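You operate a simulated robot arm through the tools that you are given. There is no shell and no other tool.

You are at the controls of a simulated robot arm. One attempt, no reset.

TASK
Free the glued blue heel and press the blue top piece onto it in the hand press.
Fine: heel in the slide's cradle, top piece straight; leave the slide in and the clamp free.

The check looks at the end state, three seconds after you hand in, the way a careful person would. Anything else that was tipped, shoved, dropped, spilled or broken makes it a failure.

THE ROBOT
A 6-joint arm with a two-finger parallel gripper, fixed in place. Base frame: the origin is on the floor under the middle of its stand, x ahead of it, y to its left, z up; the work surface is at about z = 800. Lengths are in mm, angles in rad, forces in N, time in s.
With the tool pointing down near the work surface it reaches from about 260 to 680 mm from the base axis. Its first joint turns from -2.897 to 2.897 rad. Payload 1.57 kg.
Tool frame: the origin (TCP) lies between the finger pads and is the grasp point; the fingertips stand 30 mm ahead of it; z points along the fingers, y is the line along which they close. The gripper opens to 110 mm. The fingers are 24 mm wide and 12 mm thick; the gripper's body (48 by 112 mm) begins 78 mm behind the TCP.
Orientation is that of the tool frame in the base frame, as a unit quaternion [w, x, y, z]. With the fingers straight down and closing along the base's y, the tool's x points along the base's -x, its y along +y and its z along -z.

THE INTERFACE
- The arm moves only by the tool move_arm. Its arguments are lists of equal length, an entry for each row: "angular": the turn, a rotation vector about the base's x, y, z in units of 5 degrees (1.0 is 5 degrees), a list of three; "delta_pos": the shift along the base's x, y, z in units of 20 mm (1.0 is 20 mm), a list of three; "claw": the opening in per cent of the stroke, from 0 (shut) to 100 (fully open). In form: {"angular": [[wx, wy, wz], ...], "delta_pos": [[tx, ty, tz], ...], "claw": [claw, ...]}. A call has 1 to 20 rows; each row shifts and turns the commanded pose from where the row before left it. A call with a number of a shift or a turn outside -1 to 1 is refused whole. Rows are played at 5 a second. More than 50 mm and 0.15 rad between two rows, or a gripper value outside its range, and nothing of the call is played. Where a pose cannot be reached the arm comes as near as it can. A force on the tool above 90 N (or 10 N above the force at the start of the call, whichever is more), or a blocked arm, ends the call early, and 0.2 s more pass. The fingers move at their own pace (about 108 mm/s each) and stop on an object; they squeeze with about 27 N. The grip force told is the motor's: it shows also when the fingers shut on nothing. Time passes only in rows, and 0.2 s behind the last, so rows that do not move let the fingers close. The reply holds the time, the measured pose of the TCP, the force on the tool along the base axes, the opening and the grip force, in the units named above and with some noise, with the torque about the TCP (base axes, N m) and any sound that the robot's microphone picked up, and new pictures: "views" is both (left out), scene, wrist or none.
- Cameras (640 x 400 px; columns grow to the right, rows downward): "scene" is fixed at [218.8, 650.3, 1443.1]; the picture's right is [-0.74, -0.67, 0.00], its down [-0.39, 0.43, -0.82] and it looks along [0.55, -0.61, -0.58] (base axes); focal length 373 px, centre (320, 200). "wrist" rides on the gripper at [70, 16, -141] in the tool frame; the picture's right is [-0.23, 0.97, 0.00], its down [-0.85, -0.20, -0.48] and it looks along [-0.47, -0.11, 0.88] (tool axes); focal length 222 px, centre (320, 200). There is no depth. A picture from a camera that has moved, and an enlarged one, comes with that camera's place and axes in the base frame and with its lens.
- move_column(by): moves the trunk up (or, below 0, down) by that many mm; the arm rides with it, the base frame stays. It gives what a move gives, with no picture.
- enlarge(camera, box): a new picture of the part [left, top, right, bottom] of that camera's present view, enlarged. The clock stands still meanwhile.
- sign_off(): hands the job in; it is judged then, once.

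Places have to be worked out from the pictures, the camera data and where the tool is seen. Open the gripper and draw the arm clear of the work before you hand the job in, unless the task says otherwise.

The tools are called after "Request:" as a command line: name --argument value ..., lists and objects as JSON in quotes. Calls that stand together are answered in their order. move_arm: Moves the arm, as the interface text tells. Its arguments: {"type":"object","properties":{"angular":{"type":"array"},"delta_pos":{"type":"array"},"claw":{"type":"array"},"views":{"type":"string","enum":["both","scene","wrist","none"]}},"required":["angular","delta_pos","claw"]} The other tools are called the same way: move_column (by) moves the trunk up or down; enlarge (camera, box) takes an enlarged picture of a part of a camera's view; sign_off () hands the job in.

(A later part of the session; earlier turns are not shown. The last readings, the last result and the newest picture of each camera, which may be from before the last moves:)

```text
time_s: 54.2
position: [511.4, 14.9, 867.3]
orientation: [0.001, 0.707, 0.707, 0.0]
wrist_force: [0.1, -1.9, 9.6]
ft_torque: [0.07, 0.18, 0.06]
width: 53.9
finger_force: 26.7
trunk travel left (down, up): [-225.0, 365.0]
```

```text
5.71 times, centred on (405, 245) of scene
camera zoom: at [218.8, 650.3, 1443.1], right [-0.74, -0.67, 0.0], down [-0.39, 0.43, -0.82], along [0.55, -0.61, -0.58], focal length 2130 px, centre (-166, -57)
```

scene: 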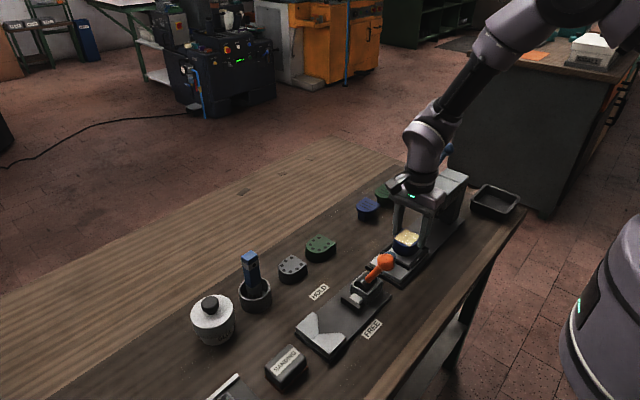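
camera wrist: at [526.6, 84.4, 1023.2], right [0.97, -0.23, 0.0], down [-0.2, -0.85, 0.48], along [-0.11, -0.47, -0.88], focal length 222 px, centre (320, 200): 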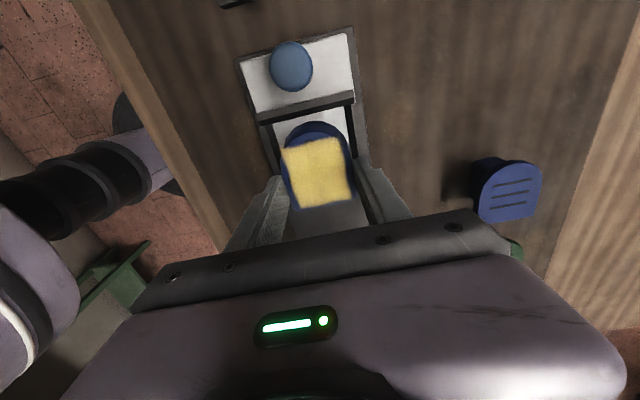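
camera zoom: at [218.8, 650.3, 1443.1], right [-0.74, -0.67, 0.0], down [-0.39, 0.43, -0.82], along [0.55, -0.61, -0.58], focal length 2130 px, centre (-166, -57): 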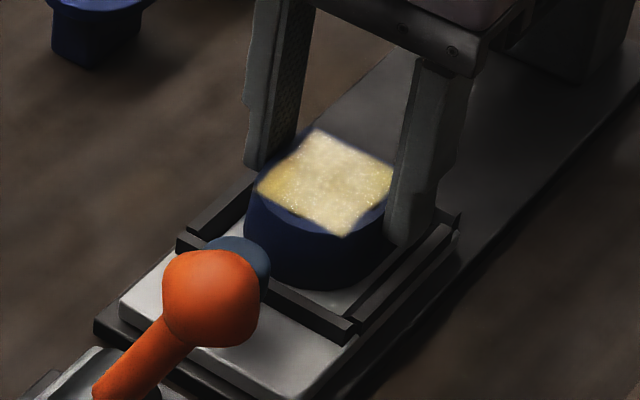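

The heel base sits inside all the rails on the floor. I release, then rise straight up.

Request:
move_arm --angular '[[0, 0, 0], [0, 0, 0], [0, 0, 0], [0, 0, 0], [0, 0, 0], [0, 0, 0], [0, 0, 0], [0, 0, 0], [0, 0, 0]]' --delta_pos '[[0, 0, 0.03], [0, 0, 0], [0, 0, 0.3], [0, 0, 0.7], [0, 0, 1], [0, 0, 1], [0, 0, 1], [0, 0, 1], [0, 0, 0]]' --claw '[65, 70, 70, 70, 70, 70, 70, 70, 70]'

Request:
enlarge --camera "wrist" --box '[220, 80, 420, 220]'

Request:
enlarge --camera "scene" --box '[370, 210, 440, 280]'

```text
time_s: 56.2
position: [509.4, 16.6, 966.6]
orientation: [0.001, 0.707, 0.707, -0.001]
wrist_force: [0.3, 0.4, 0.3]
ft_torque: [0.03, 0.0, -0.01]
width: 77.1
finger_force: 0.1
trunk travel left (down, up): [-225.0, 365.0]
camera wrist: at [525.2, 85.9, 1108.8], right [0.97, -0.23, 0.0], down [-0.2, -0.85, 0.48], along [-0.11, -0.47, -0.88], focal length 222 px, centre (320, 200)
```

scene: 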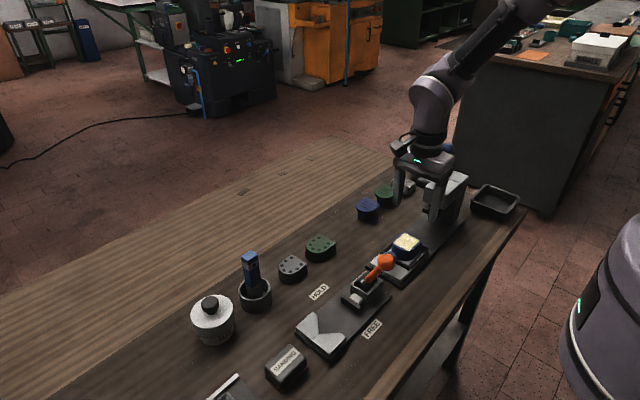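
wrist: 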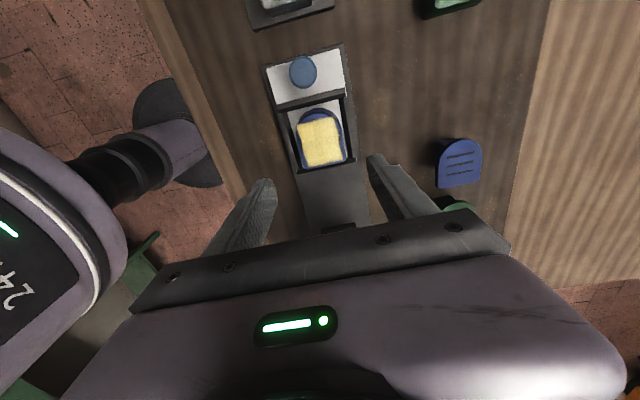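

```text
2.86 times, centred on (320, 150) of wrist
camera zoom: at [525.2, 85.9, 1108.8], right [0.97, -0.23, 0.0], down [-0.2, -0.85, 0.48], along [-0.11, -0.47, -0.88], focal length 635 px, centre (320, 343)
```

zoom: 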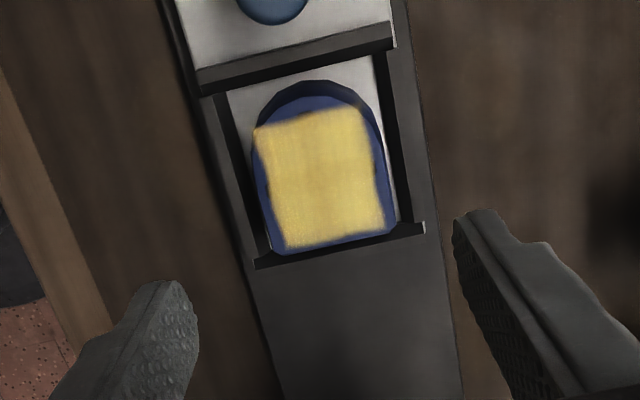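

```text
5.71 times, centred on (405, 245) of scene
camera zoom: at [218.8, 650.3, 1443.1], right [-0.74, -0.67, 0.0], down [-0.39, 0.43, -0.82], along [0.55, -0.61, -0.58], focal length 2130 px, centre (-166, -57)
```

zoom: 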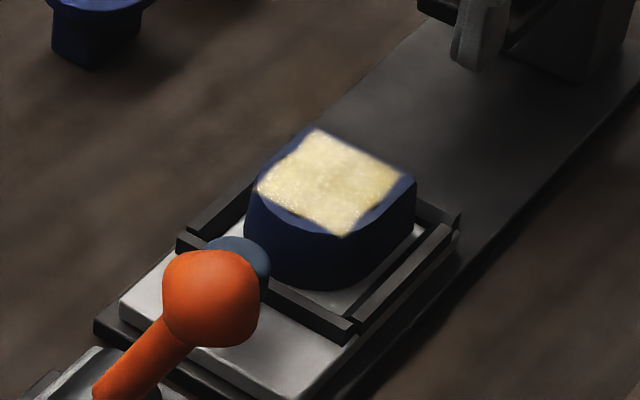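

Heel is seated straight in the cradle (top x≈485–537, flat edge y≈−7, round end y≈53). Now I move over toward the blue top piece at about (677,−50) for a closer look.

Request:
move_arm --angular '[[0, 0, 0], [0, 0, 0], [0, 0, 0], [0, 0, 0], [0, 0, 0], [0, 0, 0], [0, 0, 0], [0, 0, 0]]' --delta_pos '[[0.9, -0.45, 0], [0.9, -0.45, 0], [0.9, -0.45, 0], [0.9, -0.45, 0], [0.9, -0.45, 0], [0.9, -0.45, 0], [0.9, -0.45, 0], [0, 0, 0]]' --claw '[70, 70, 70, 70, 70, 70, 70, 70]'

Request:
enlarge --camera "wrist" --box '[260, 80, 460, 220]'

Request:
enlarge --camera "scene" --box '[340, 160, 420, 230]'

```text
time_s: 58.0
position: [635.0, -47.0, 966.8]
orientation: [0.001, 0.708, 0.707, 0.0]
wrist_force: [-0.2, -0.2, 0.6]
ft_torque: [0.0, -0.01, -0.01]
width: 77.1
finger_force: 0.0
trunk travel left (down, up): [-225.0, 365.0]
camera wrist: at [651.3, 21.9, 1108.7], right [0.97, -0.23, 0.0], down [-0.2, -0.85, 0.48], along [-0.11, -0.47, -0.88], focal length 222 px, centre (320, 200)
```

scene: 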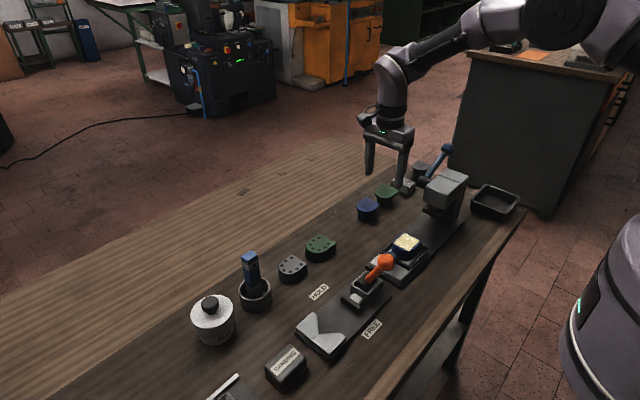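
wrist: 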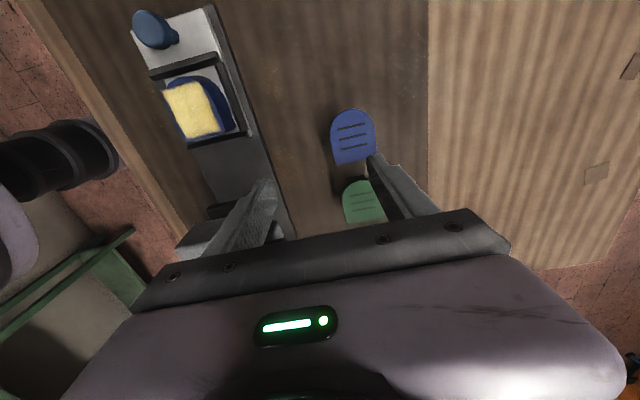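

```text
2.86 times, centred on (360, 150) of wrist
camera zoom: at [651.3, 21.9, 1108.7], right [0.97, -0.23, 0.0], down [-0.2, -0.85, 0.48], along [-0.11, -0.47, -0.88], focal length 635 px, centre (206, 343)
```

zoom: 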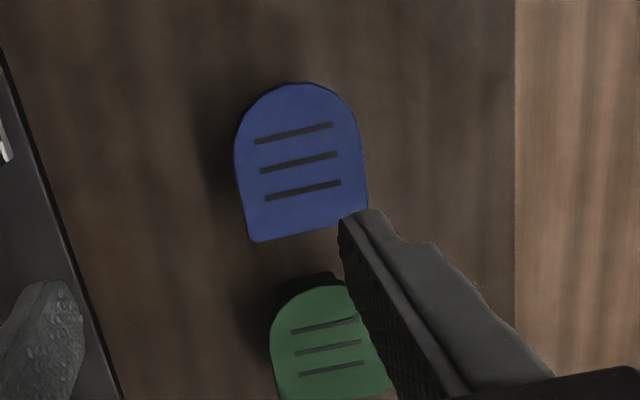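

```text
5.71 times, centred on (380, 195) of scene
camera zoom: at [218.8, 650.3, 1443.1], right [-0.74, -0.67, 0.0], down [-0.39, 0.43, -0.82], along [0.55, -0.61, -0.58], focal length 2130 px, centre (-23, 229)
```

zoom: 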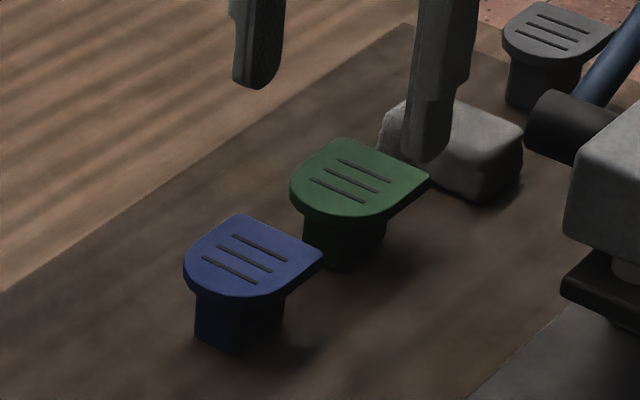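

I need the plate's thickness and height precisely, so I zoom in on the blue top piece from both cameras.

Request:
enlarge --camera "scene" --box '[352, 190, 388, 226]'

Request:
enlarge --camera "wrist" --box '[315, 95, 395, 175]'

```text
11.11 times, centred on (370, 208) of scene
camera zoom: at [218.8, 650.3, 1443.1], right [-0.74, -0.67, 0.0], down [-0.39, 0.43, -0.82], along [0.55, -0.61, -0.58], focal length 4141 px, centre (-236, 111)
```

zoom: 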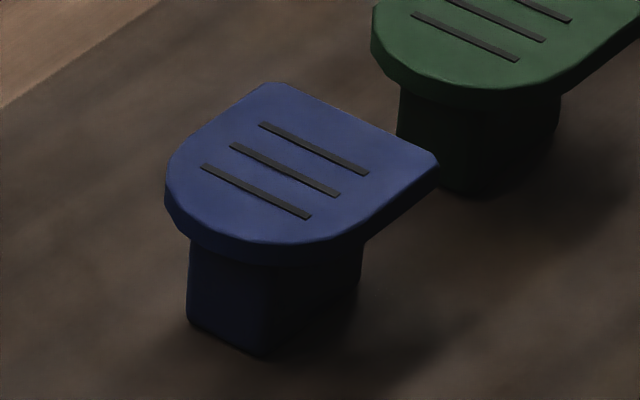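

```text
5.00 times, centred on (355, 135) of wrist
camera zoom: at [651.3, 21.9, 1108.7], right [0.97, -0.23, 0.0], down [-0.2, -0.85, 0.48], along [-0.11, -0.47, -0.88], focal length 1111 px, centre (145, 525)
```

zoom: 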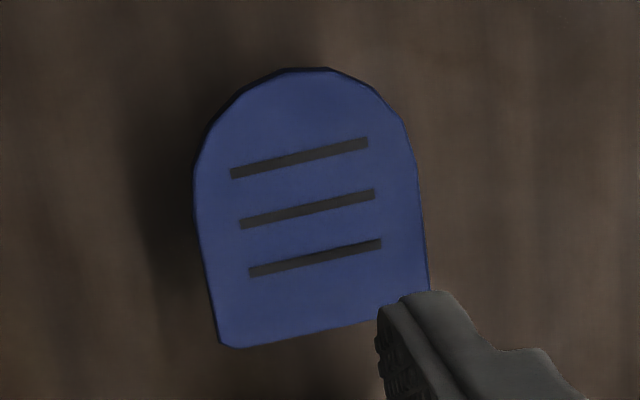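

Plate: x≈648.7–700.8, flat edge y≈−75, round end y≈−16, top z≈841.6, ~7.7 mm thick on a narrower pedestal. I move above it at (674.7,−56,905) to test reach.

Request:
move_arm --angular '[[0, 0, 0], [0, 0, 0], [0, 0, 0], [0, 0, 0], [0, 0, 0]]' --delta_pos '[[0.66, -0.15, -0.7], [0.66, -0.15, -0.8], [0.66, -0.15, -0.8], [0, 0, -0.8], [0, 0, 0]]' --claw '[80, 80, 80, 80, 80]'

Request:
enlarge --camera "wrist" --box '[220, 90, 420, 230]'

Request:
enlarge --camera "scene" --box '[340, 160, 420, 230]'

```text
time_s: 59.2
position: [675.0, -57.2, 905.3]
orientation: [0.0, 0.707, 0.707, 0.0]
wrist_force: [0.6, 0.2, 0.7]
ft_torque: [-0.02, -0.07, -0.02]
width: 88.2
finger_force: 0.0
trunk travel left (down, up): [-225.0, 365.0]
camera wrist: at [692.1, 12.7, 1047.3], right [0.97, -0.23, 0.0], down [-0.2, -0.85, 0.48], along [-0.11, -0.47, -0.88], focal length 222 px, centre (320, 200)
```

scene: 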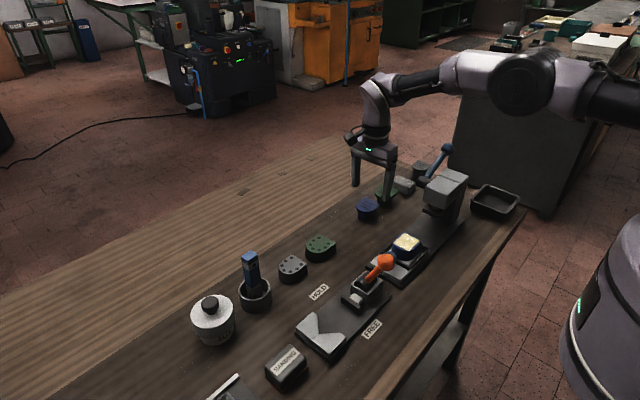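
wrist: 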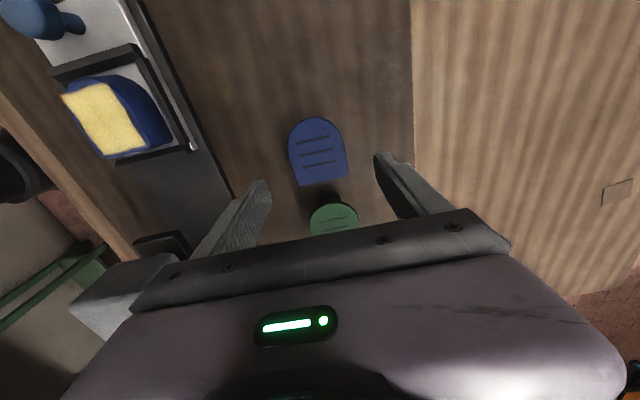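

```text
2.86 times, centred on (320, 160) of wrist
camera zoom: at [692.1, 12.7, 1047.3], right [0.97, -0.23, 0.0], down [-0.2, -0.85, 0.48], along [-0.11, -0.47, -0.88], focal length 635 px, centre (320, 314)
```

zoom: 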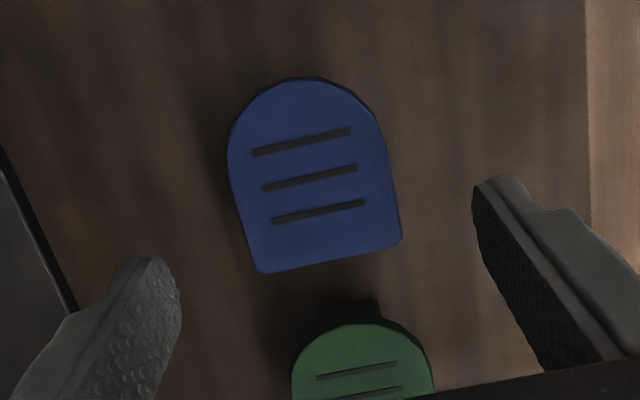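

```text
5.71 times, centred on (380, 195) of scene
camera zoom: at [218.8, 650.3, 1443.1], right [-0.74, -0.67, 0.0], down [-0.39, 0.43, -0.82], along [0.55, -0.61, -0.58], focal length 2130 px, centre (-23, 229)
```

zoom: 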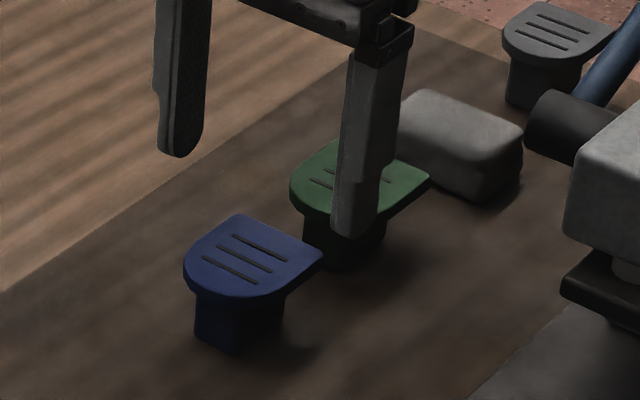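

Reach is fine and the piece is centred (x 648.6–699.8, flat y −75.6). I descend to z≈865 so the fingertips end near the plate's lower face, and check before closing.

Request:
move_arm --angular '[[0, 0, 0], [0, 0, 0], [0, 0, 0], [0, 0, 0], [0, 0, 0]]' --delta_pos '[[-0.02, 0, -0.6], [0, 0, -0.6], [0, 0, -0.5], [0, 0, -0.3], [0, 0, 0]]' --claw '[80, 80, 70, 60, 60]'

Request:
enlarge --camera "wrist" --box '[220, 90, 420, 230]'

Request:
enlarge --camera "scene" --box '[345, 180, 400, 230]'

```text
time_s: 60.4
position: [674.0, -57.5, 865.8]
orientation: [0.001, 0.707, 0.708, 0.0]
wrist_force: [0.0, -0.4, -1.0]
ft_torque: [-0.02, 0.03, 0.02]
width: 66.0
finger_force: 0.0
trunk travel left (down, up): [-225.0, 365.0]
camera wrist: at [690.8, 12.3, 1007.3], right [0.97, -0.23, 0.0], down [-0.2, -0.85, 0.48], along [-0.11, -0.47, -0.88], focal length 222 px, centre (320, 200)
```

scene: 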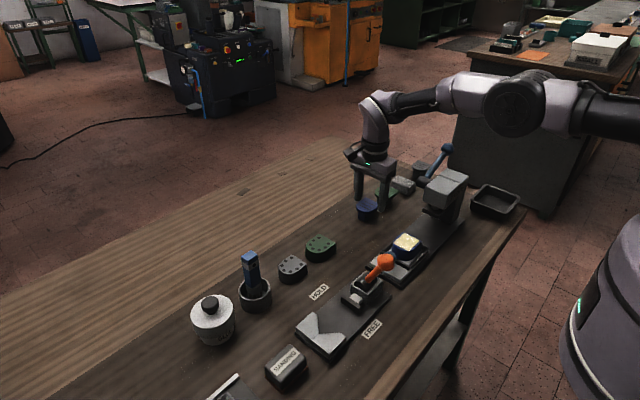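
wrist: 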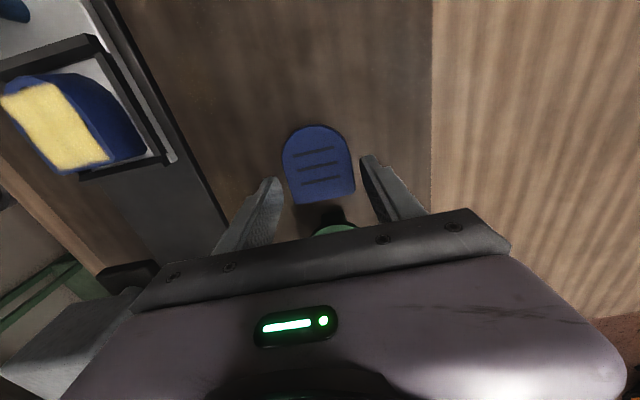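

```text
2.86 times, centred on (320, 160) of wrist
camera zoom: at [690.8, 12.3, 1007.3], right [0.97, -0.23, 0.0], down [-0.2, -0.85, 0.48], along [-0.11, -0.47, -0.88], focal length 635 px, centre (320, 314)
```

zoom: 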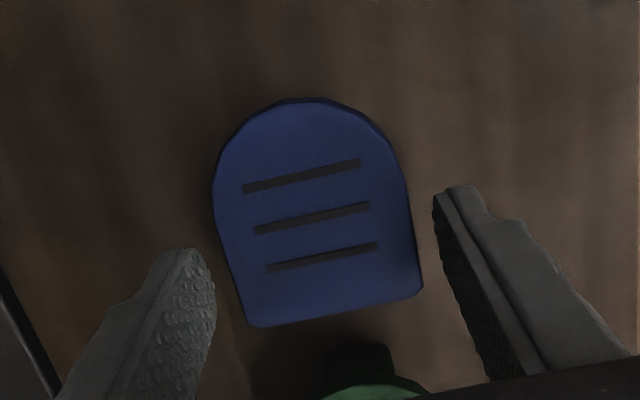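

```text
8.00 times, centred on (372, 205) of scene
camera zoom: at [218.8, 650.3, 1443.1], right [-0.74, -0.67, 0.0], down [-0.39, 0.43, -0.82], along [0.55, -0.61, -0.58], focal length 2981 px, centre (-100, 160)
```

zoom: 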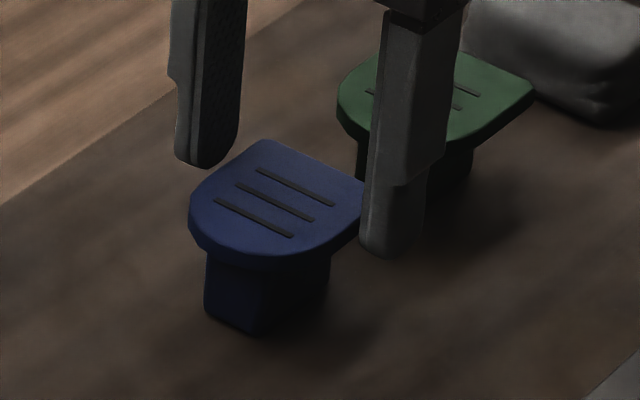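

Fingertips (z≈836) straddle the plate's edge (834–841.5). I nudge 0.6 mm in x and close.

Request:
move_arm --angular '[[0, 0, 0], [0, 0, 0], [0, 0, 0], [0, 0, 0], [0, 0, 0]]' --delta_pos '[[0.03, 0, 0], [0, 0, 0], [0, 0, 0], [0, 0, 0], [0, 0, 0]]' --claw '[56, 50, 40, 30, 20]'

Request:
enlarge --camera "wrist" --box '[220, 90, 420, 230]'

Request:
enlarge --camera "scene" --box '[345, 180, 400, 230]'

```text
time_s: 61.6
position: [674.4, -57.0, 865.4]
orientation: [0.0, 0.707, 0.707, 0.0]
wrist_force: [0.4, 0.4, -0.8]
ft_torque: [0.0, 0.0, 0.02]
width: 52.4
finger_force: 26.6
trunk travel left (down, up): [-225.0, 365.0]
camera wrist: at [691.6, 12.3, 1007.2], right [0.97, -0.23, 0.0], down [-0.2, -0.85, 0.48], along [-0.11, -0.47, -0.88], focal length 222 px, centre (320, 200)
```

scene: 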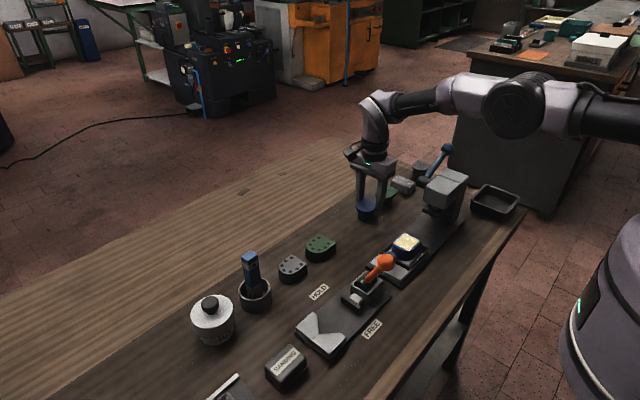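
wrist: 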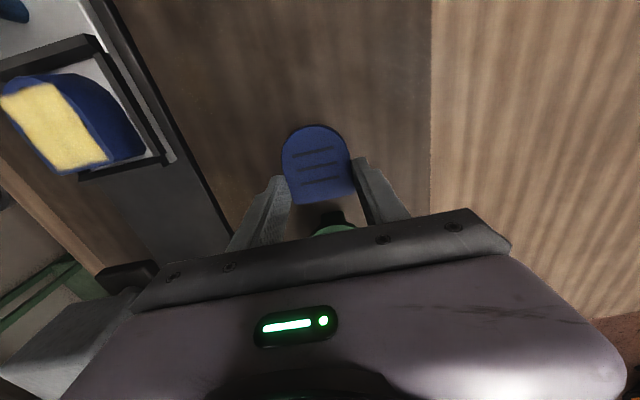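

```text
2.86 times, centred on (320, 160) of wrist
camera zoom: at [691.6, 12.3, 1007.2], right [0.97, -0.23, 0.0], down [-0.2, -0.85, 0.48], along [-0.11, -0.47, -0.88], focal length 635 px, centre (320, 314)
```

zoom: 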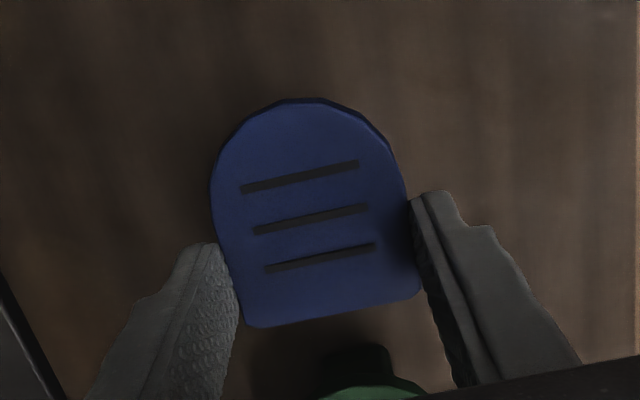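

```text
8.00 times, centred on (372, 205) of scene
camera zoom: at [218.8, 650.3, 1443.1], right [-0.74, -0.67, 0.0], down [-0.39, 0.43, -0.82], along [0.55, -0.61, -0.58], focal length 2981 px, centre (-100, 160)
```

zoom: 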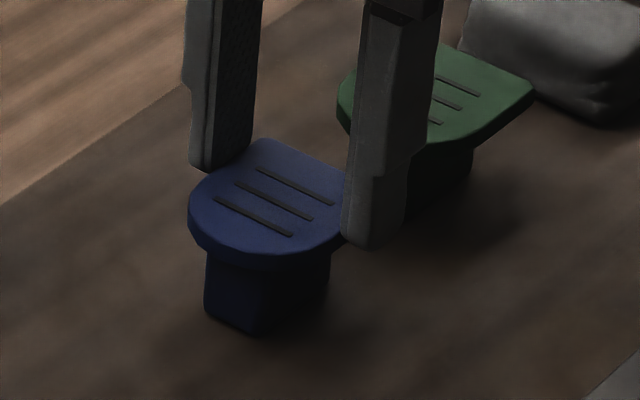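

Gripped at 52.4 mm with 27 N, the plate square to the pads. Now lift and see whether just the plate comes up.

Request:
move_arm --angular '[[0, 0, 0], [0, 0, 0], [0, 0, 0], [0, 0, 0], [0, 0, 0]]' --delta_pos '[[0, 0, 0.2], [0, 0, 0.4], [0, 0, 0.6], [0, 0, 0.8], [0, 0, 0]]' --claw '[20, 20, 20, 20, 20]'

Request:
enlarge --camera "scene" --box '[345, 170, 400, 230]'

Request:
enlarge --camera "wrist" --box '[220, 90, 420, 230]'

```text
time_s: 62.8
position: [675.2, -57.0, 903.5]
orientation: [0.001, 0.707, 0.707, 0.0]
wrist_force: [-0.3, -0.7, -0.4]
ft_torque: [-0.02, 0.02, 0.0]
width: 52.3
finger_force: 27.1
trunk travel left (down, up): [-225.0, 365.0]
camera wrist: at [691.4, 12.7, 1046.0], right [0.97, -0.23, 0.0], down [-0.2, -0.85, 0.48], along [-0.11, -0.47, -0.88], focal length 222 px, centre (320, 200)
```

scene: 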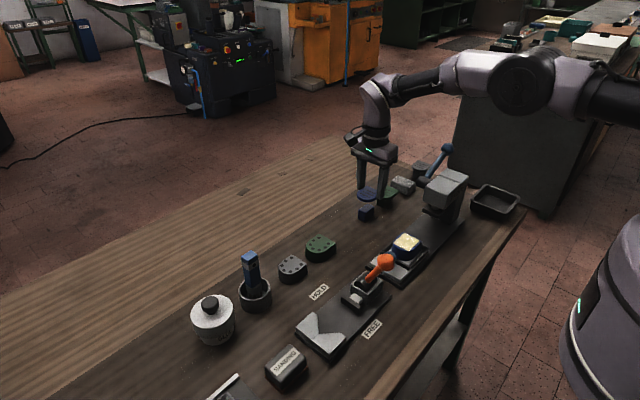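
wrist: 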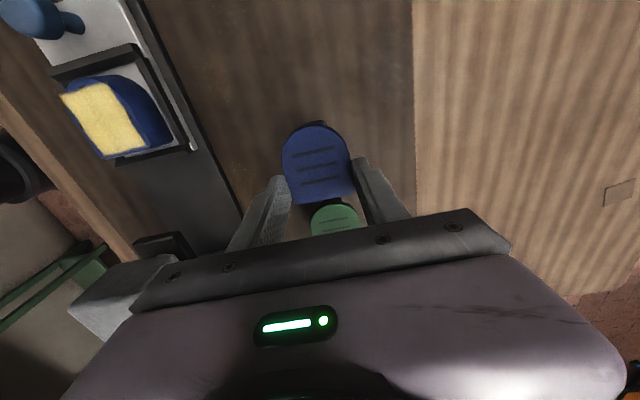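

```text
6.67 times, centred on (372, 200) of scene
camera zoom: at [218.8, 650.3, 1443.1], right [-0.74, -0.67, 0.0], down [-0.39, 0.43, -0.82], along [0.55, -0.61, -0.58], focal length 2484 px, centre (-30, 200)
```

zoom: 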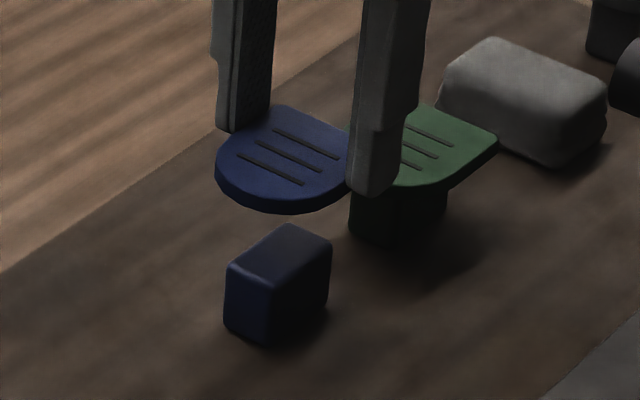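

```text
2.86 times, centred on (320, 160) of wrist
camera zoom: at [691.4, 12.7, 1046.0], right [0.97, -0.23, 0.0], down [-0.2, -0.85, 0.48], along [-0.11, -0.47, -0.88], focal length 635 px, centre (320, 314)
```

zoom: 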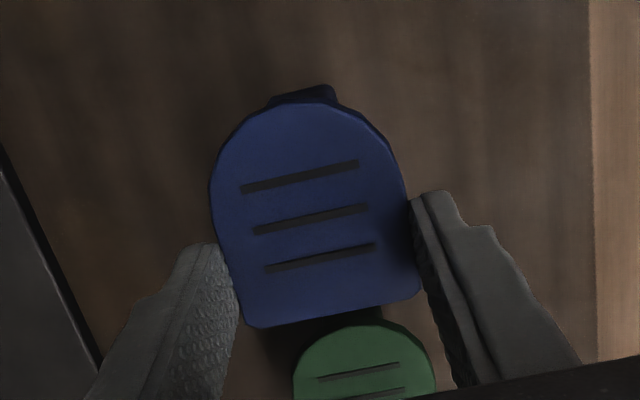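

Only the plate lifted; the pedestal stayed put. I raise to z≈960 and carry it above the heel at about (511,11).

Request:
move_arm --angular '[[0, 0, 0], [0, 0, 0], [0, 0, 0], [0, 0, 0], [0, 0, 0], [0, 0, 0], [0, 0, 0], [0, 0, 0], [0, 0, 0], [0, 0, 0], [0, 0, 0], [0, 0, 0], [0, 0, 0]]' --delta_pos '[[0, 0, 0.95], [0, 0, 0.95], [0, 0, 0.95], [-0.911, 0.377, 0], [-0.911, 0.377, 0], [-0.911, 0.377, 0], [-0.911, 0.377, 0], [-0.911, 0.377, 0], [-0.911, 0.377, 0], [-0.911, 0.377, 0], [-0.911, 0.377, 0], [-0.911, 0.377, 0], [0, 0, 0]]' --claw '[20, 20, 20, 20, 20, 20, 20, 20, 20, 20, 20, 20, 20]'

Request:
enlarge --camera "wrist" --box '[220, 90, 420, 230]'

Request:
enlarge --camera "scene" --box '[370, 190, 450, 280]'

```text
time_s: 65.6
position: [513.6, 12.2, 964.2]
orientation: [0.002, 0.707, 0.707, 0.0]
wrist_force: [-0.2, -0.4, 0.3]
ft_torque: [-0.01, -0.01, 0.0]
width: 52.2
finger_force: 26.7
trunk travel left (down, up): [-225.0, 365.0]
camera wrist: at [529.1, 80.2, 1105.1], right [0.97, -0.23, 0.0], down [-0.2, -0.85, 0.48], along [-0.11, -0.47, -0.88], focal length 222 px, centre (320, 200)
```

scene: 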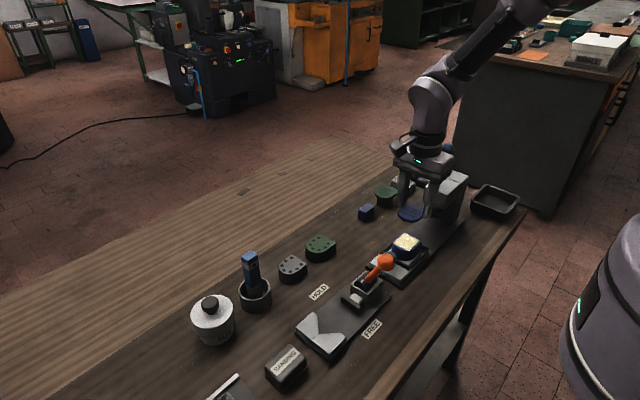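
wrist: 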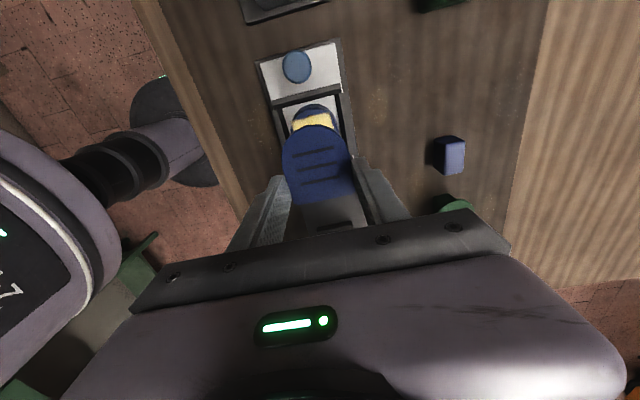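

```text
2.86 times, centred on (320, 160) of wrist
camera zoom: at [529.1, 80.2, 1105.1], right [0.97, -0.23, 0.0], down [-0.2, -0.85, 0.48], along [-0.11, -0.47, -0.88], focal length 635 px, centre (320, 314)
```

zoom: 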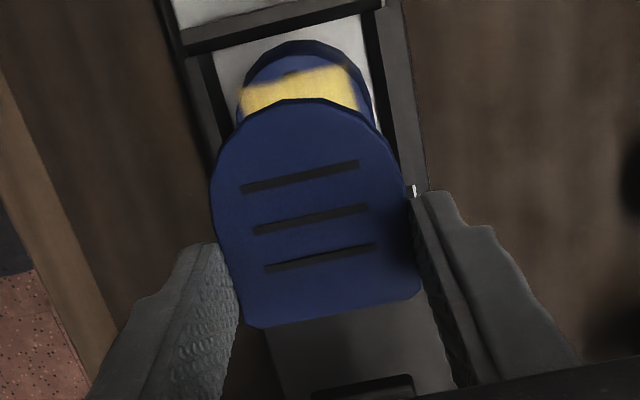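

```text
4.44 times, centred on (410, 235) of scene
camera zoom: at [218.8, 650.3, 1443.1], right [-0.74, -0.67, 0.0], down [-0.39, 0.43, -0.82], along [0.55, -0.61, -0.58], focal length 1656 px, centre (-80, 44)
```

zoom: 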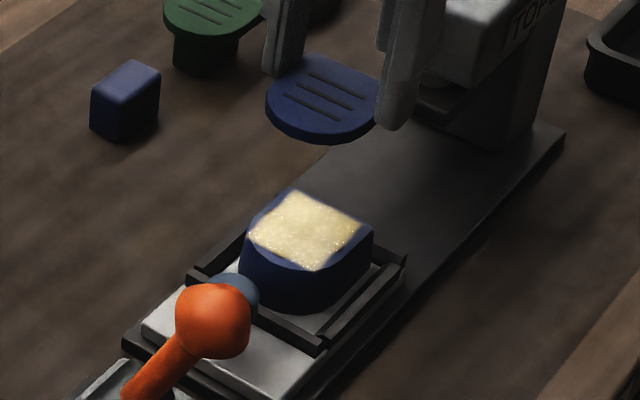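

I zoom further to compare heel and plate positions within the same picture, and take another pose reading with a still row.

Request:
move_arm --angular '[[0, 0, 0]]' --delta_pos '[[0, 0, 0]]' --claw '[20]' --views "none"

Request:
enlarge --camera "wrist" --box '[270, 85, 370, 145]'

Request:
enlarge --camera "wrist" --box '[270, 140, 370, 220]'

```text
time_s: 66.0
position: [512.9, 9.6, 963.3]
orientation: [0.001, 0.707, 0.707, 0.0]
wrist_force: [0.5, -0.4, -0.6]
ft_torque: [-0.01, -0.01, -0.01]
width: 52.5
finger_force: 27.0
trunk travel left (down, up): [-225.0, 365.0]
```

```text
6.40 times, centred on (320, 115) of wrist
camera zoom: at [529.2, 80.1, 1105.1], right [0.97, -0.23, 0.0], down [-0.2, -0.85, 0.48], along [-0.11, -0.47, -0.88], focal length 1422 px, centre (320, 744)
```

zoom: 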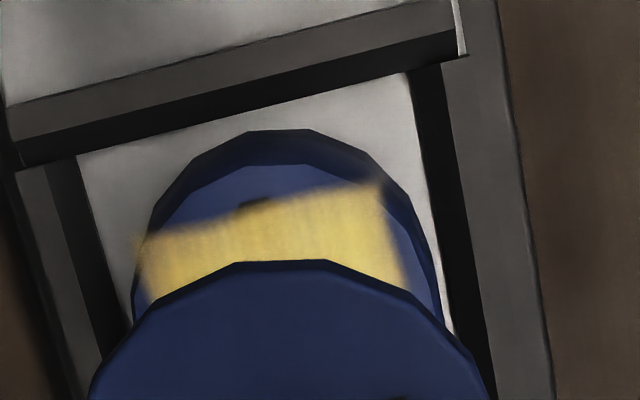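

```text
5.00 times, centred on (320, 180) of wrist
camera zoom: at [529.2, 80.1, 1105.1], right [0.97, -0.23, 0.0], down [-0.2, -0.85, 0.48], along [-0.11, -0.47, -0.88], focal length 1111 px, centre (320, 300)
```

zoom: 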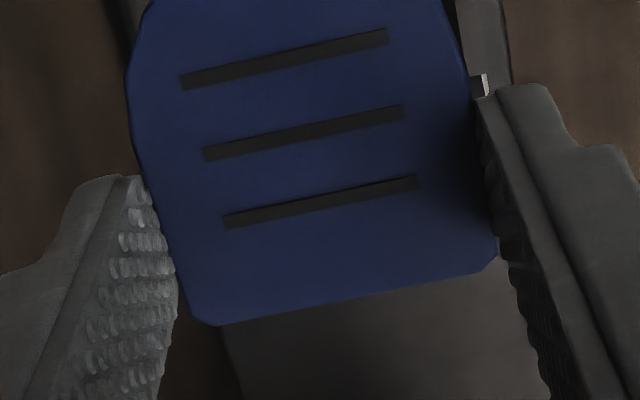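

Camera-based readings put the plate ~1.2 mm too far +x and ~1.5 mm too far −y relative to the heel. I correct that and lower to about 10 mm above the heel for a close comparison.

Request:
move_arm --angular '[[0, 0, 0], [0, 0, 0], [0, 0, 0], [0, 0, 0], [0, 0, 0], [0, 0, 0]]' --delta_pos '[[-0.06, 0.075, -0.8], [0, 0, -0.8], [0, 0, -0.8], [0, 0, -0.7], [0, 0, -0.4], [0, 0, 0]]' --claw '[20, 20, 20, 20, 20, 20]'

Request:
enlarge --camera "wrist" --box '[260, 90, 380, 220]'

Request:
enlarge --camera "scene" --box '[380, 220, 430, 270]'

```text
time_s: 67.4
position: [512.3, 11.5, 891.7]
orientation: [0.001, 0.707, 0.707, 0.0]
wrist_force: [-0.7, -0.3, 0.1]
ft_torque: [0.01, -0.03, 0.03]
width: 52.3
finger_force: 27.2
trunk travel left (down, up): [-225.0, 365.0]
camera wrist: at [527.3, 80.8, 1033.9], right [0.97, -0.23, 0.0], down [-0.2, -0.85, 0.48], along [-0.11, -0.47, -0.88], focal length 222 px, centre (320, 200)
```

scene: 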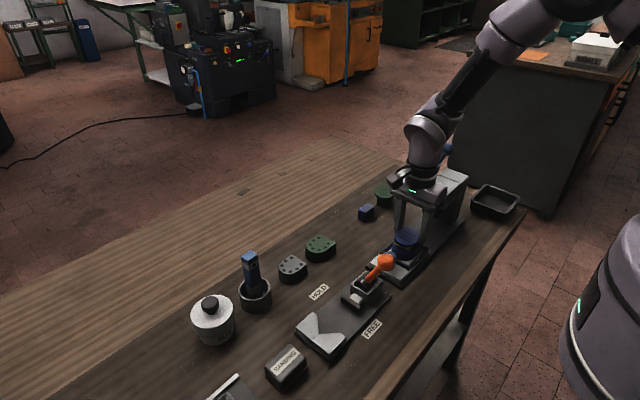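
wrist: 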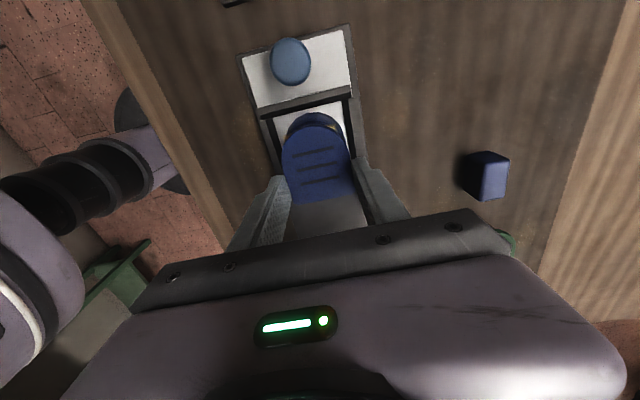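

```text
3.08 times, centred on (320, 155) of wrist
camera zoom: at [527.3, 80.8, 1033.9], right [0.97, -0.23, 0.0], down [-0.2, -0.85, 0.48], along [-0.11, -0.47, -0.88], focal length 684 px, centre (320, 338)
```

zoom: 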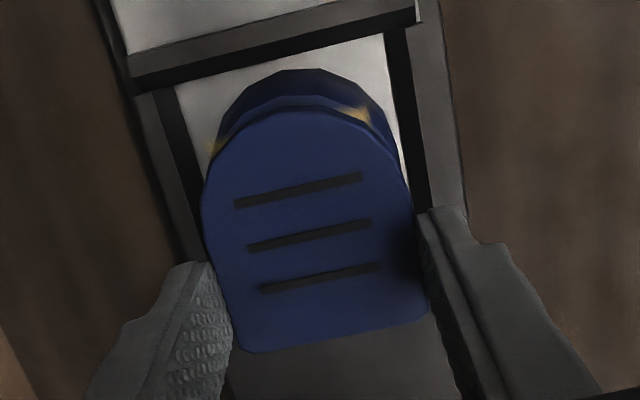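

```text
8.00 times, centred on (405, 245) of scene
camera zoom: at [218.8, 650.3, 1443.1], right [-0.74, -0.67, 0.0], down [-0.39, 0.43, -0.82], along [0.55, -0.61, -0.58], focal length 2981 px, centre (-360, -160)
```

zoom: 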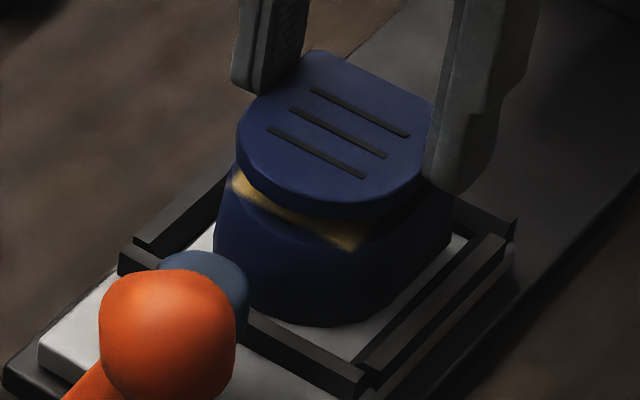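

The plate hovers almost exactly over the heel; about +0.7 mm in x and +0.9 mm in y are still missing. I apply those and lower toward contact (expected TCP z≈882).

Request:
move_arm --angular '[[0, 0, 0], [0, 0, 0], [0, 0, 0], [0, 0, 0]]' --delta_pos '[[0.03, 0.045, -0.15], [0, 0, -0.15], [0, 0, -0.05], [0, 0, 0]]' --claw '[20, 20, 20, 20]'

Request:
enlarge --camera "wrist" --box '[260, 90, 380, 220]'

Request:
enlarge --camera "scene" --box '[380, 220, 430, 270]'

```text
time_s: 68.4
position: [511.0, 12.8, 885.3]
orientation: [0.001, 0.707, 0.707, 0.0]
wrist_force: [-0.1, -0.6, 0.0]
ft_torque: [-0.01, 0.0, 0.0]
width: 52.5
finger_force: 26.8
trunk travel left (down, up): [-225.0, 365.0]
camera wrist: at [527.7, 82.7, 1027.2], right [0.97, -0.23, 0.0], down [-0.2, -0.85, 0.48], along [-0.11, -0.47, -0.88], focal length 222 px, centre (320, 200)
```

scene: 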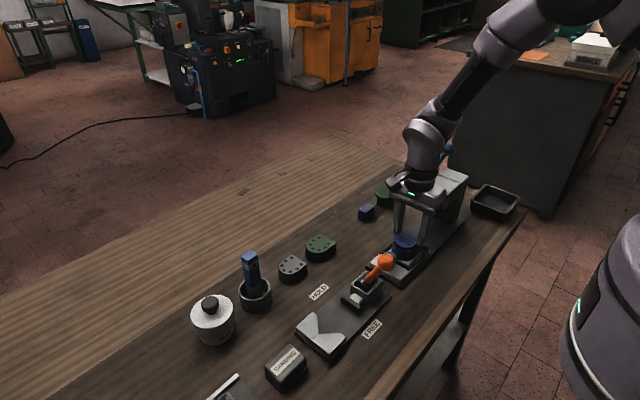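
wrist: 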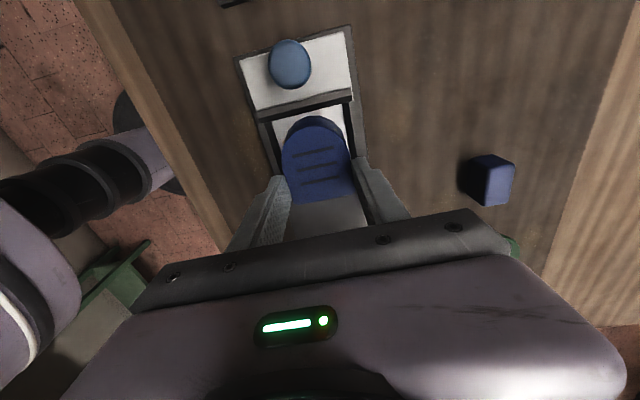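

```text
3.08 times, centred on (320, 155) of wrist
camera zoom: at [527.7, 82.7, 1027.2], right [0.97, -0.23, 0.0], down [-0.2, -0.85, 0.48], along [-0.11, -0.47, -0.88], focal length 684 px, centre (320, 338)
```

zoom: 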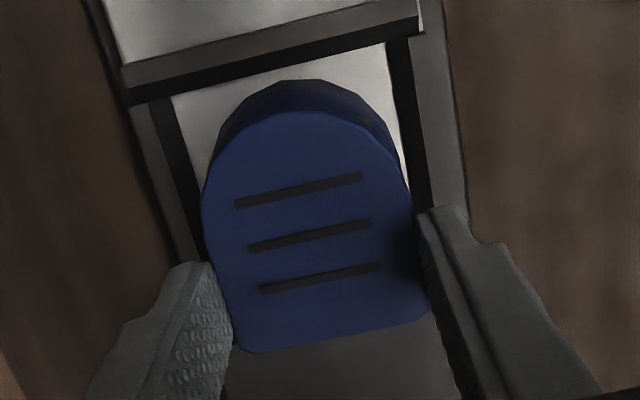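

```text
8.00 times, centred on (405, 245) of scene
camera zoom: at [218.8, 650.3, 1443.1], right [-0.74, -0.67, 0.0], down [-0.39, 0.43, -0.82], along [0.55, -0.61, -0.58], focal length 2981 px, centre (-360, -160)
```

zoom: 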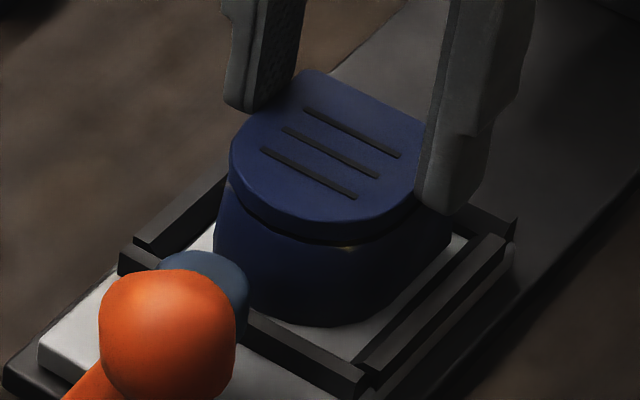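

Outlines now coincide within about a millimetre with ~3 mm gap left. I trim −0.6 mm in y and lower in 1 mm steps to contact.

Request:
move_arm --angular '[[0, 0, 0], [0, 0, 0], [0, 0, 0]]' --delta_pos '[[0, -0.03, -0.05], [0, 0, -0.05], [0, 0, 0]]' --claw '[20, 20, 20]' --views "none"

```text
time_s: 69.2
position: [510.9, 13.0, 881.9]
orientation: [0.001, 0.707, 0.707, -0.001]
wrist_force: [0.5, -0.2, 0.5]
ft_torque: [0.01, 0.01, -0.01]
width: 52.5
finger_force: 26.2
trunk travel left (down, up): [-225.0, 365.0]
```

No contact yet (0.5 N). Another 1 mm or two.

Request:
move_arm --angular '[[0, 0, 0], [0, 0, 0]]' --delta_pos '[[0, 0, -0.05], [0, 0, 0]]' --claw '[20, 20]' --views "none"

Request:
enlarge --camera "scene" --box '[380, 220, 430, 270]'

```text
time_s: 69.8
position: [512.4, 12.6, 882.6]
orientation: [0.001, 0.707, 0.707, 0.001]
wrist_force: [2.0, -0.3, 9.2]
ft_torque: [0.11, 0.1, 0.03]
width: 52.4
finger_force: 26.7
trunk travel left (down, up): [-225.0, 365.0]
```

```text
8.00 times, centred on (405, 245) of scene
camera zoom: at [218.8, 650.3, 1443.1], right [-0.74, -0.67, 0.0], down [-0.39, 0.43, -0.82], along [0.55, -0.61, -0.58], focal length 2981 px, centre (-360, -160)
```

zoom: 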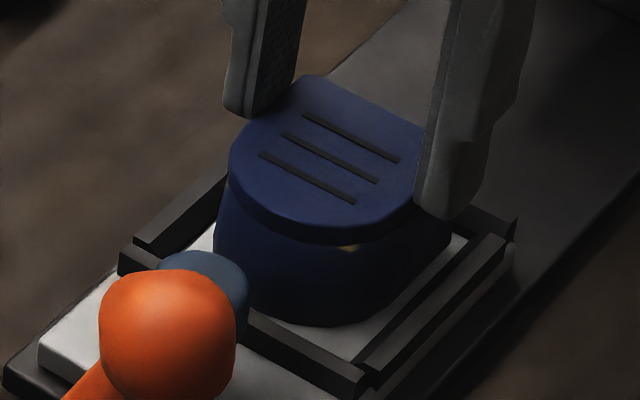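

Contact at 9 N with outlines matching. I hold this light pressure while opening slowly so the plate stays put, then rise straight up.

Request:
move_arm --angular '[[0, 0, 0], [0, 0, 0], [0, 0, 0], [0, 0, 0], [0, 0, 0], [0, 0, 0], [0, 0, 0], [0, 0, 0], [0, 0, 0]]' --delta_pos '[[0, 0, 0], [0, 0, 0], [0, 0, 0], [0, 0, 0.3], [0, 0, 0.6], [0, 0, 1], [0, 0, 1], [0, 0, 1], [0, 0, 0]]' --claw '[50, 56, 62, 65, 65, 65, 65, 65, 65]'

Request:
enlarge --camera "wrist" --box '[260, 70, 380, 200]'

Request:
enlarge --camera "scene" --box '[380, 220, 430, 270]'

```text
time_s: 71.8
position: [510.5, 12.6, 961.5]
orientation: [0.001, 0.708, 0.707, 0.0]
wrist_force: [-0.9, -0.3, 0.4]
ft_torque: [0.0, 0.01, -0.03]
width: 71.8
finger_force: 0.0
trunk travel left (down, up): [-225.0, 365.0]
camera wrist: at [526.9, 81.4, 1102.7], right [0.97, -0.23, 0.0], down [-0.2, -0.85, 0.48], along [-0.11, -0.47, -0.88], focal length 222 px, centre (320, 200)
```

scene: 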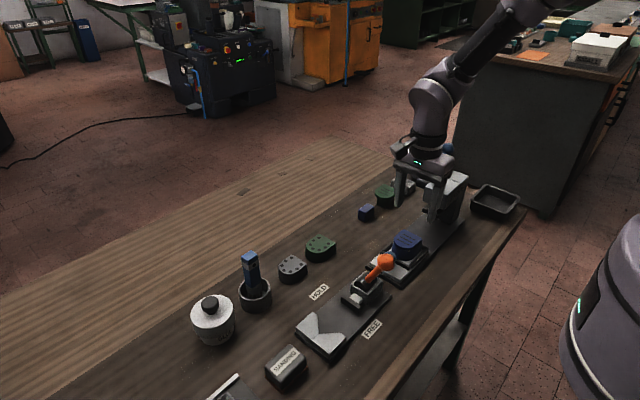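
wrist: 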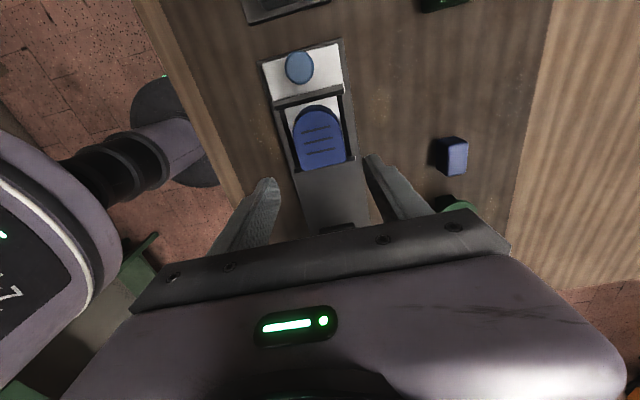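

```text
3.08 times, centred on (320, 135) of wrist
camera zoom: at [526.9, 81.4, 1102.7], right [0.97, -0.23, 0.0], down [-0.2, -0.85, 0.48], along [-0.11, -0.47, -0.88], focal length 684 px, centre (320, 400)
```

zoom: 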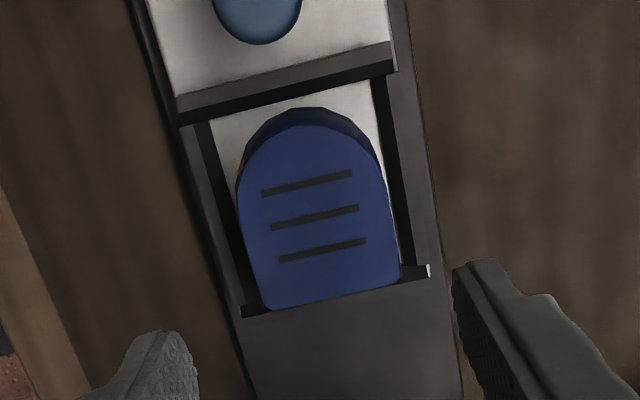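

```text
8.00 times, centred on (405, 245) of scene
camera zoom: at [218.8, 650.3, 1443.1], right [-0.74, -0.67, 0.0], down [-0.39, 0.43, -0.82], along [0.55, -0.61, -0.58], focal length 2981 px, centre (-360, -160)
```

zoom: 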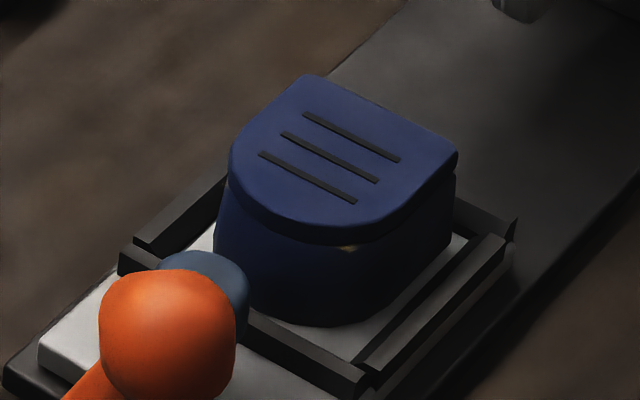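

The top piece sits straight on the heel. Next I close the fingers and go to the +y side of the slide's blue knob (≈510,93,856) to push the slide in.

Request:
move_arm --angular '[[0, 0, 0], [0, 0, 0], [0, 0, 0], [0, 0, 0], [0, 0, 0], [0, 0, 0], [0, 0, 0], [0, 0, 0]]' --delta_pos '[[0, 0.98, 0], [0, 0.98, 0], [0, 0.98, 0], [0, 0.98, 0], [0, 0.98, 0], [0, 0.98, 0], [0, 0, -1], [0, 0, -1]]' --claw '[65, 40, 20, 0, 0, 0, 0, 0]'

Request:
enlarge --camera "wrist" --box '[220, 90, 420, 230]'

Request:
enlarge --camera "scene" --box '[340, 200, 440, 290]'

```text
time_s: 73.6
position: [513.3, 131.8, 919.0]
orientation: [0.002, 0.707, 0.707, 0.0]
wrist_force: [0.1, 0.0, -0.5]
ft_torque: [-0.02, -0.02, -0.02]
width: 0.0
finger_force: 21.6
trunk travel left (down, up): [-225.0, 365.0]
camera wrist: at [529.2, 200.5, 1061.3], right [0.97, -0.23, 0.0], down [-0.2, -0.85, 0.48], along [-0.11, -0.47, -0.88], focal length 222 px, centre (320, 200)
```

scene: 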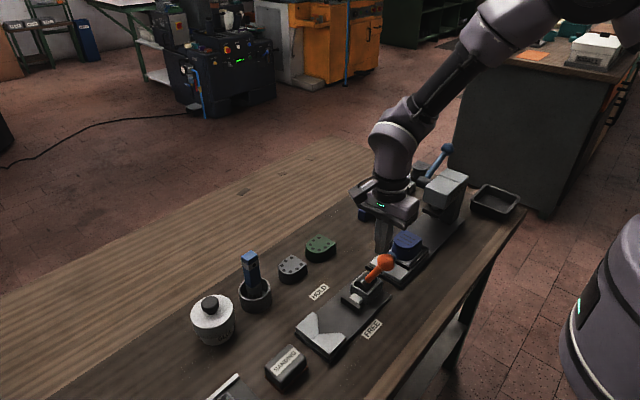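
wrist: 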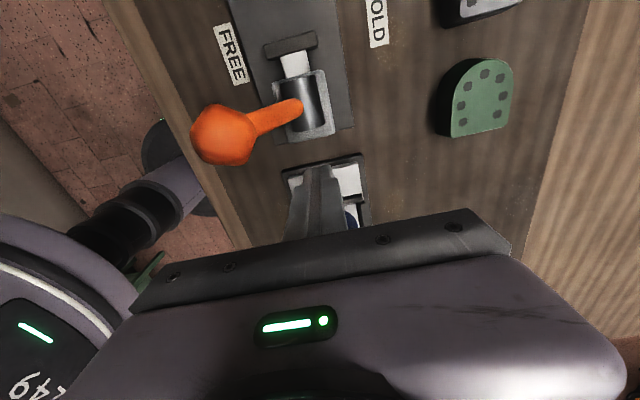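

```text
2.86 times, centred on (320, 160) of wrist
camera zoom: at [529.2, 200.5, 1061.3], right [0.97, -0.23, 0.0], down [-0.2, -0.85, 0.48], along [-0.11, -0.47, -0.88], focal length 635 px, centre (320, 314)
```

zoom: 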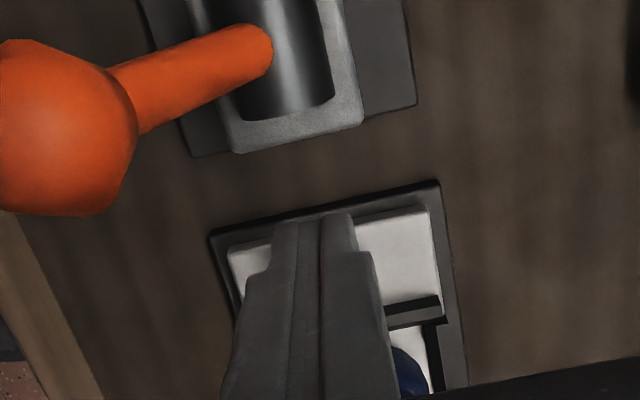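

```text
4.44 times, centred on (390, 245) of scene
camera zoom: at [218.8, 650.3, 1443.1], right [-0.74, -0.67, 0.0], down [-0.39, 0.43, -0.82], along [0.55, -0.61, -0.58], focal length 1656 px, centre (9, 0)
```

zoom: 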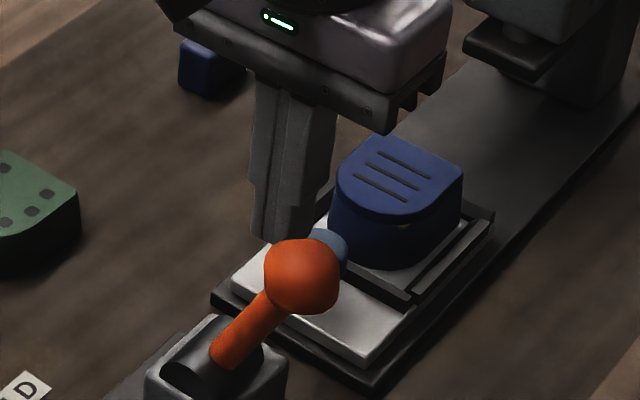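

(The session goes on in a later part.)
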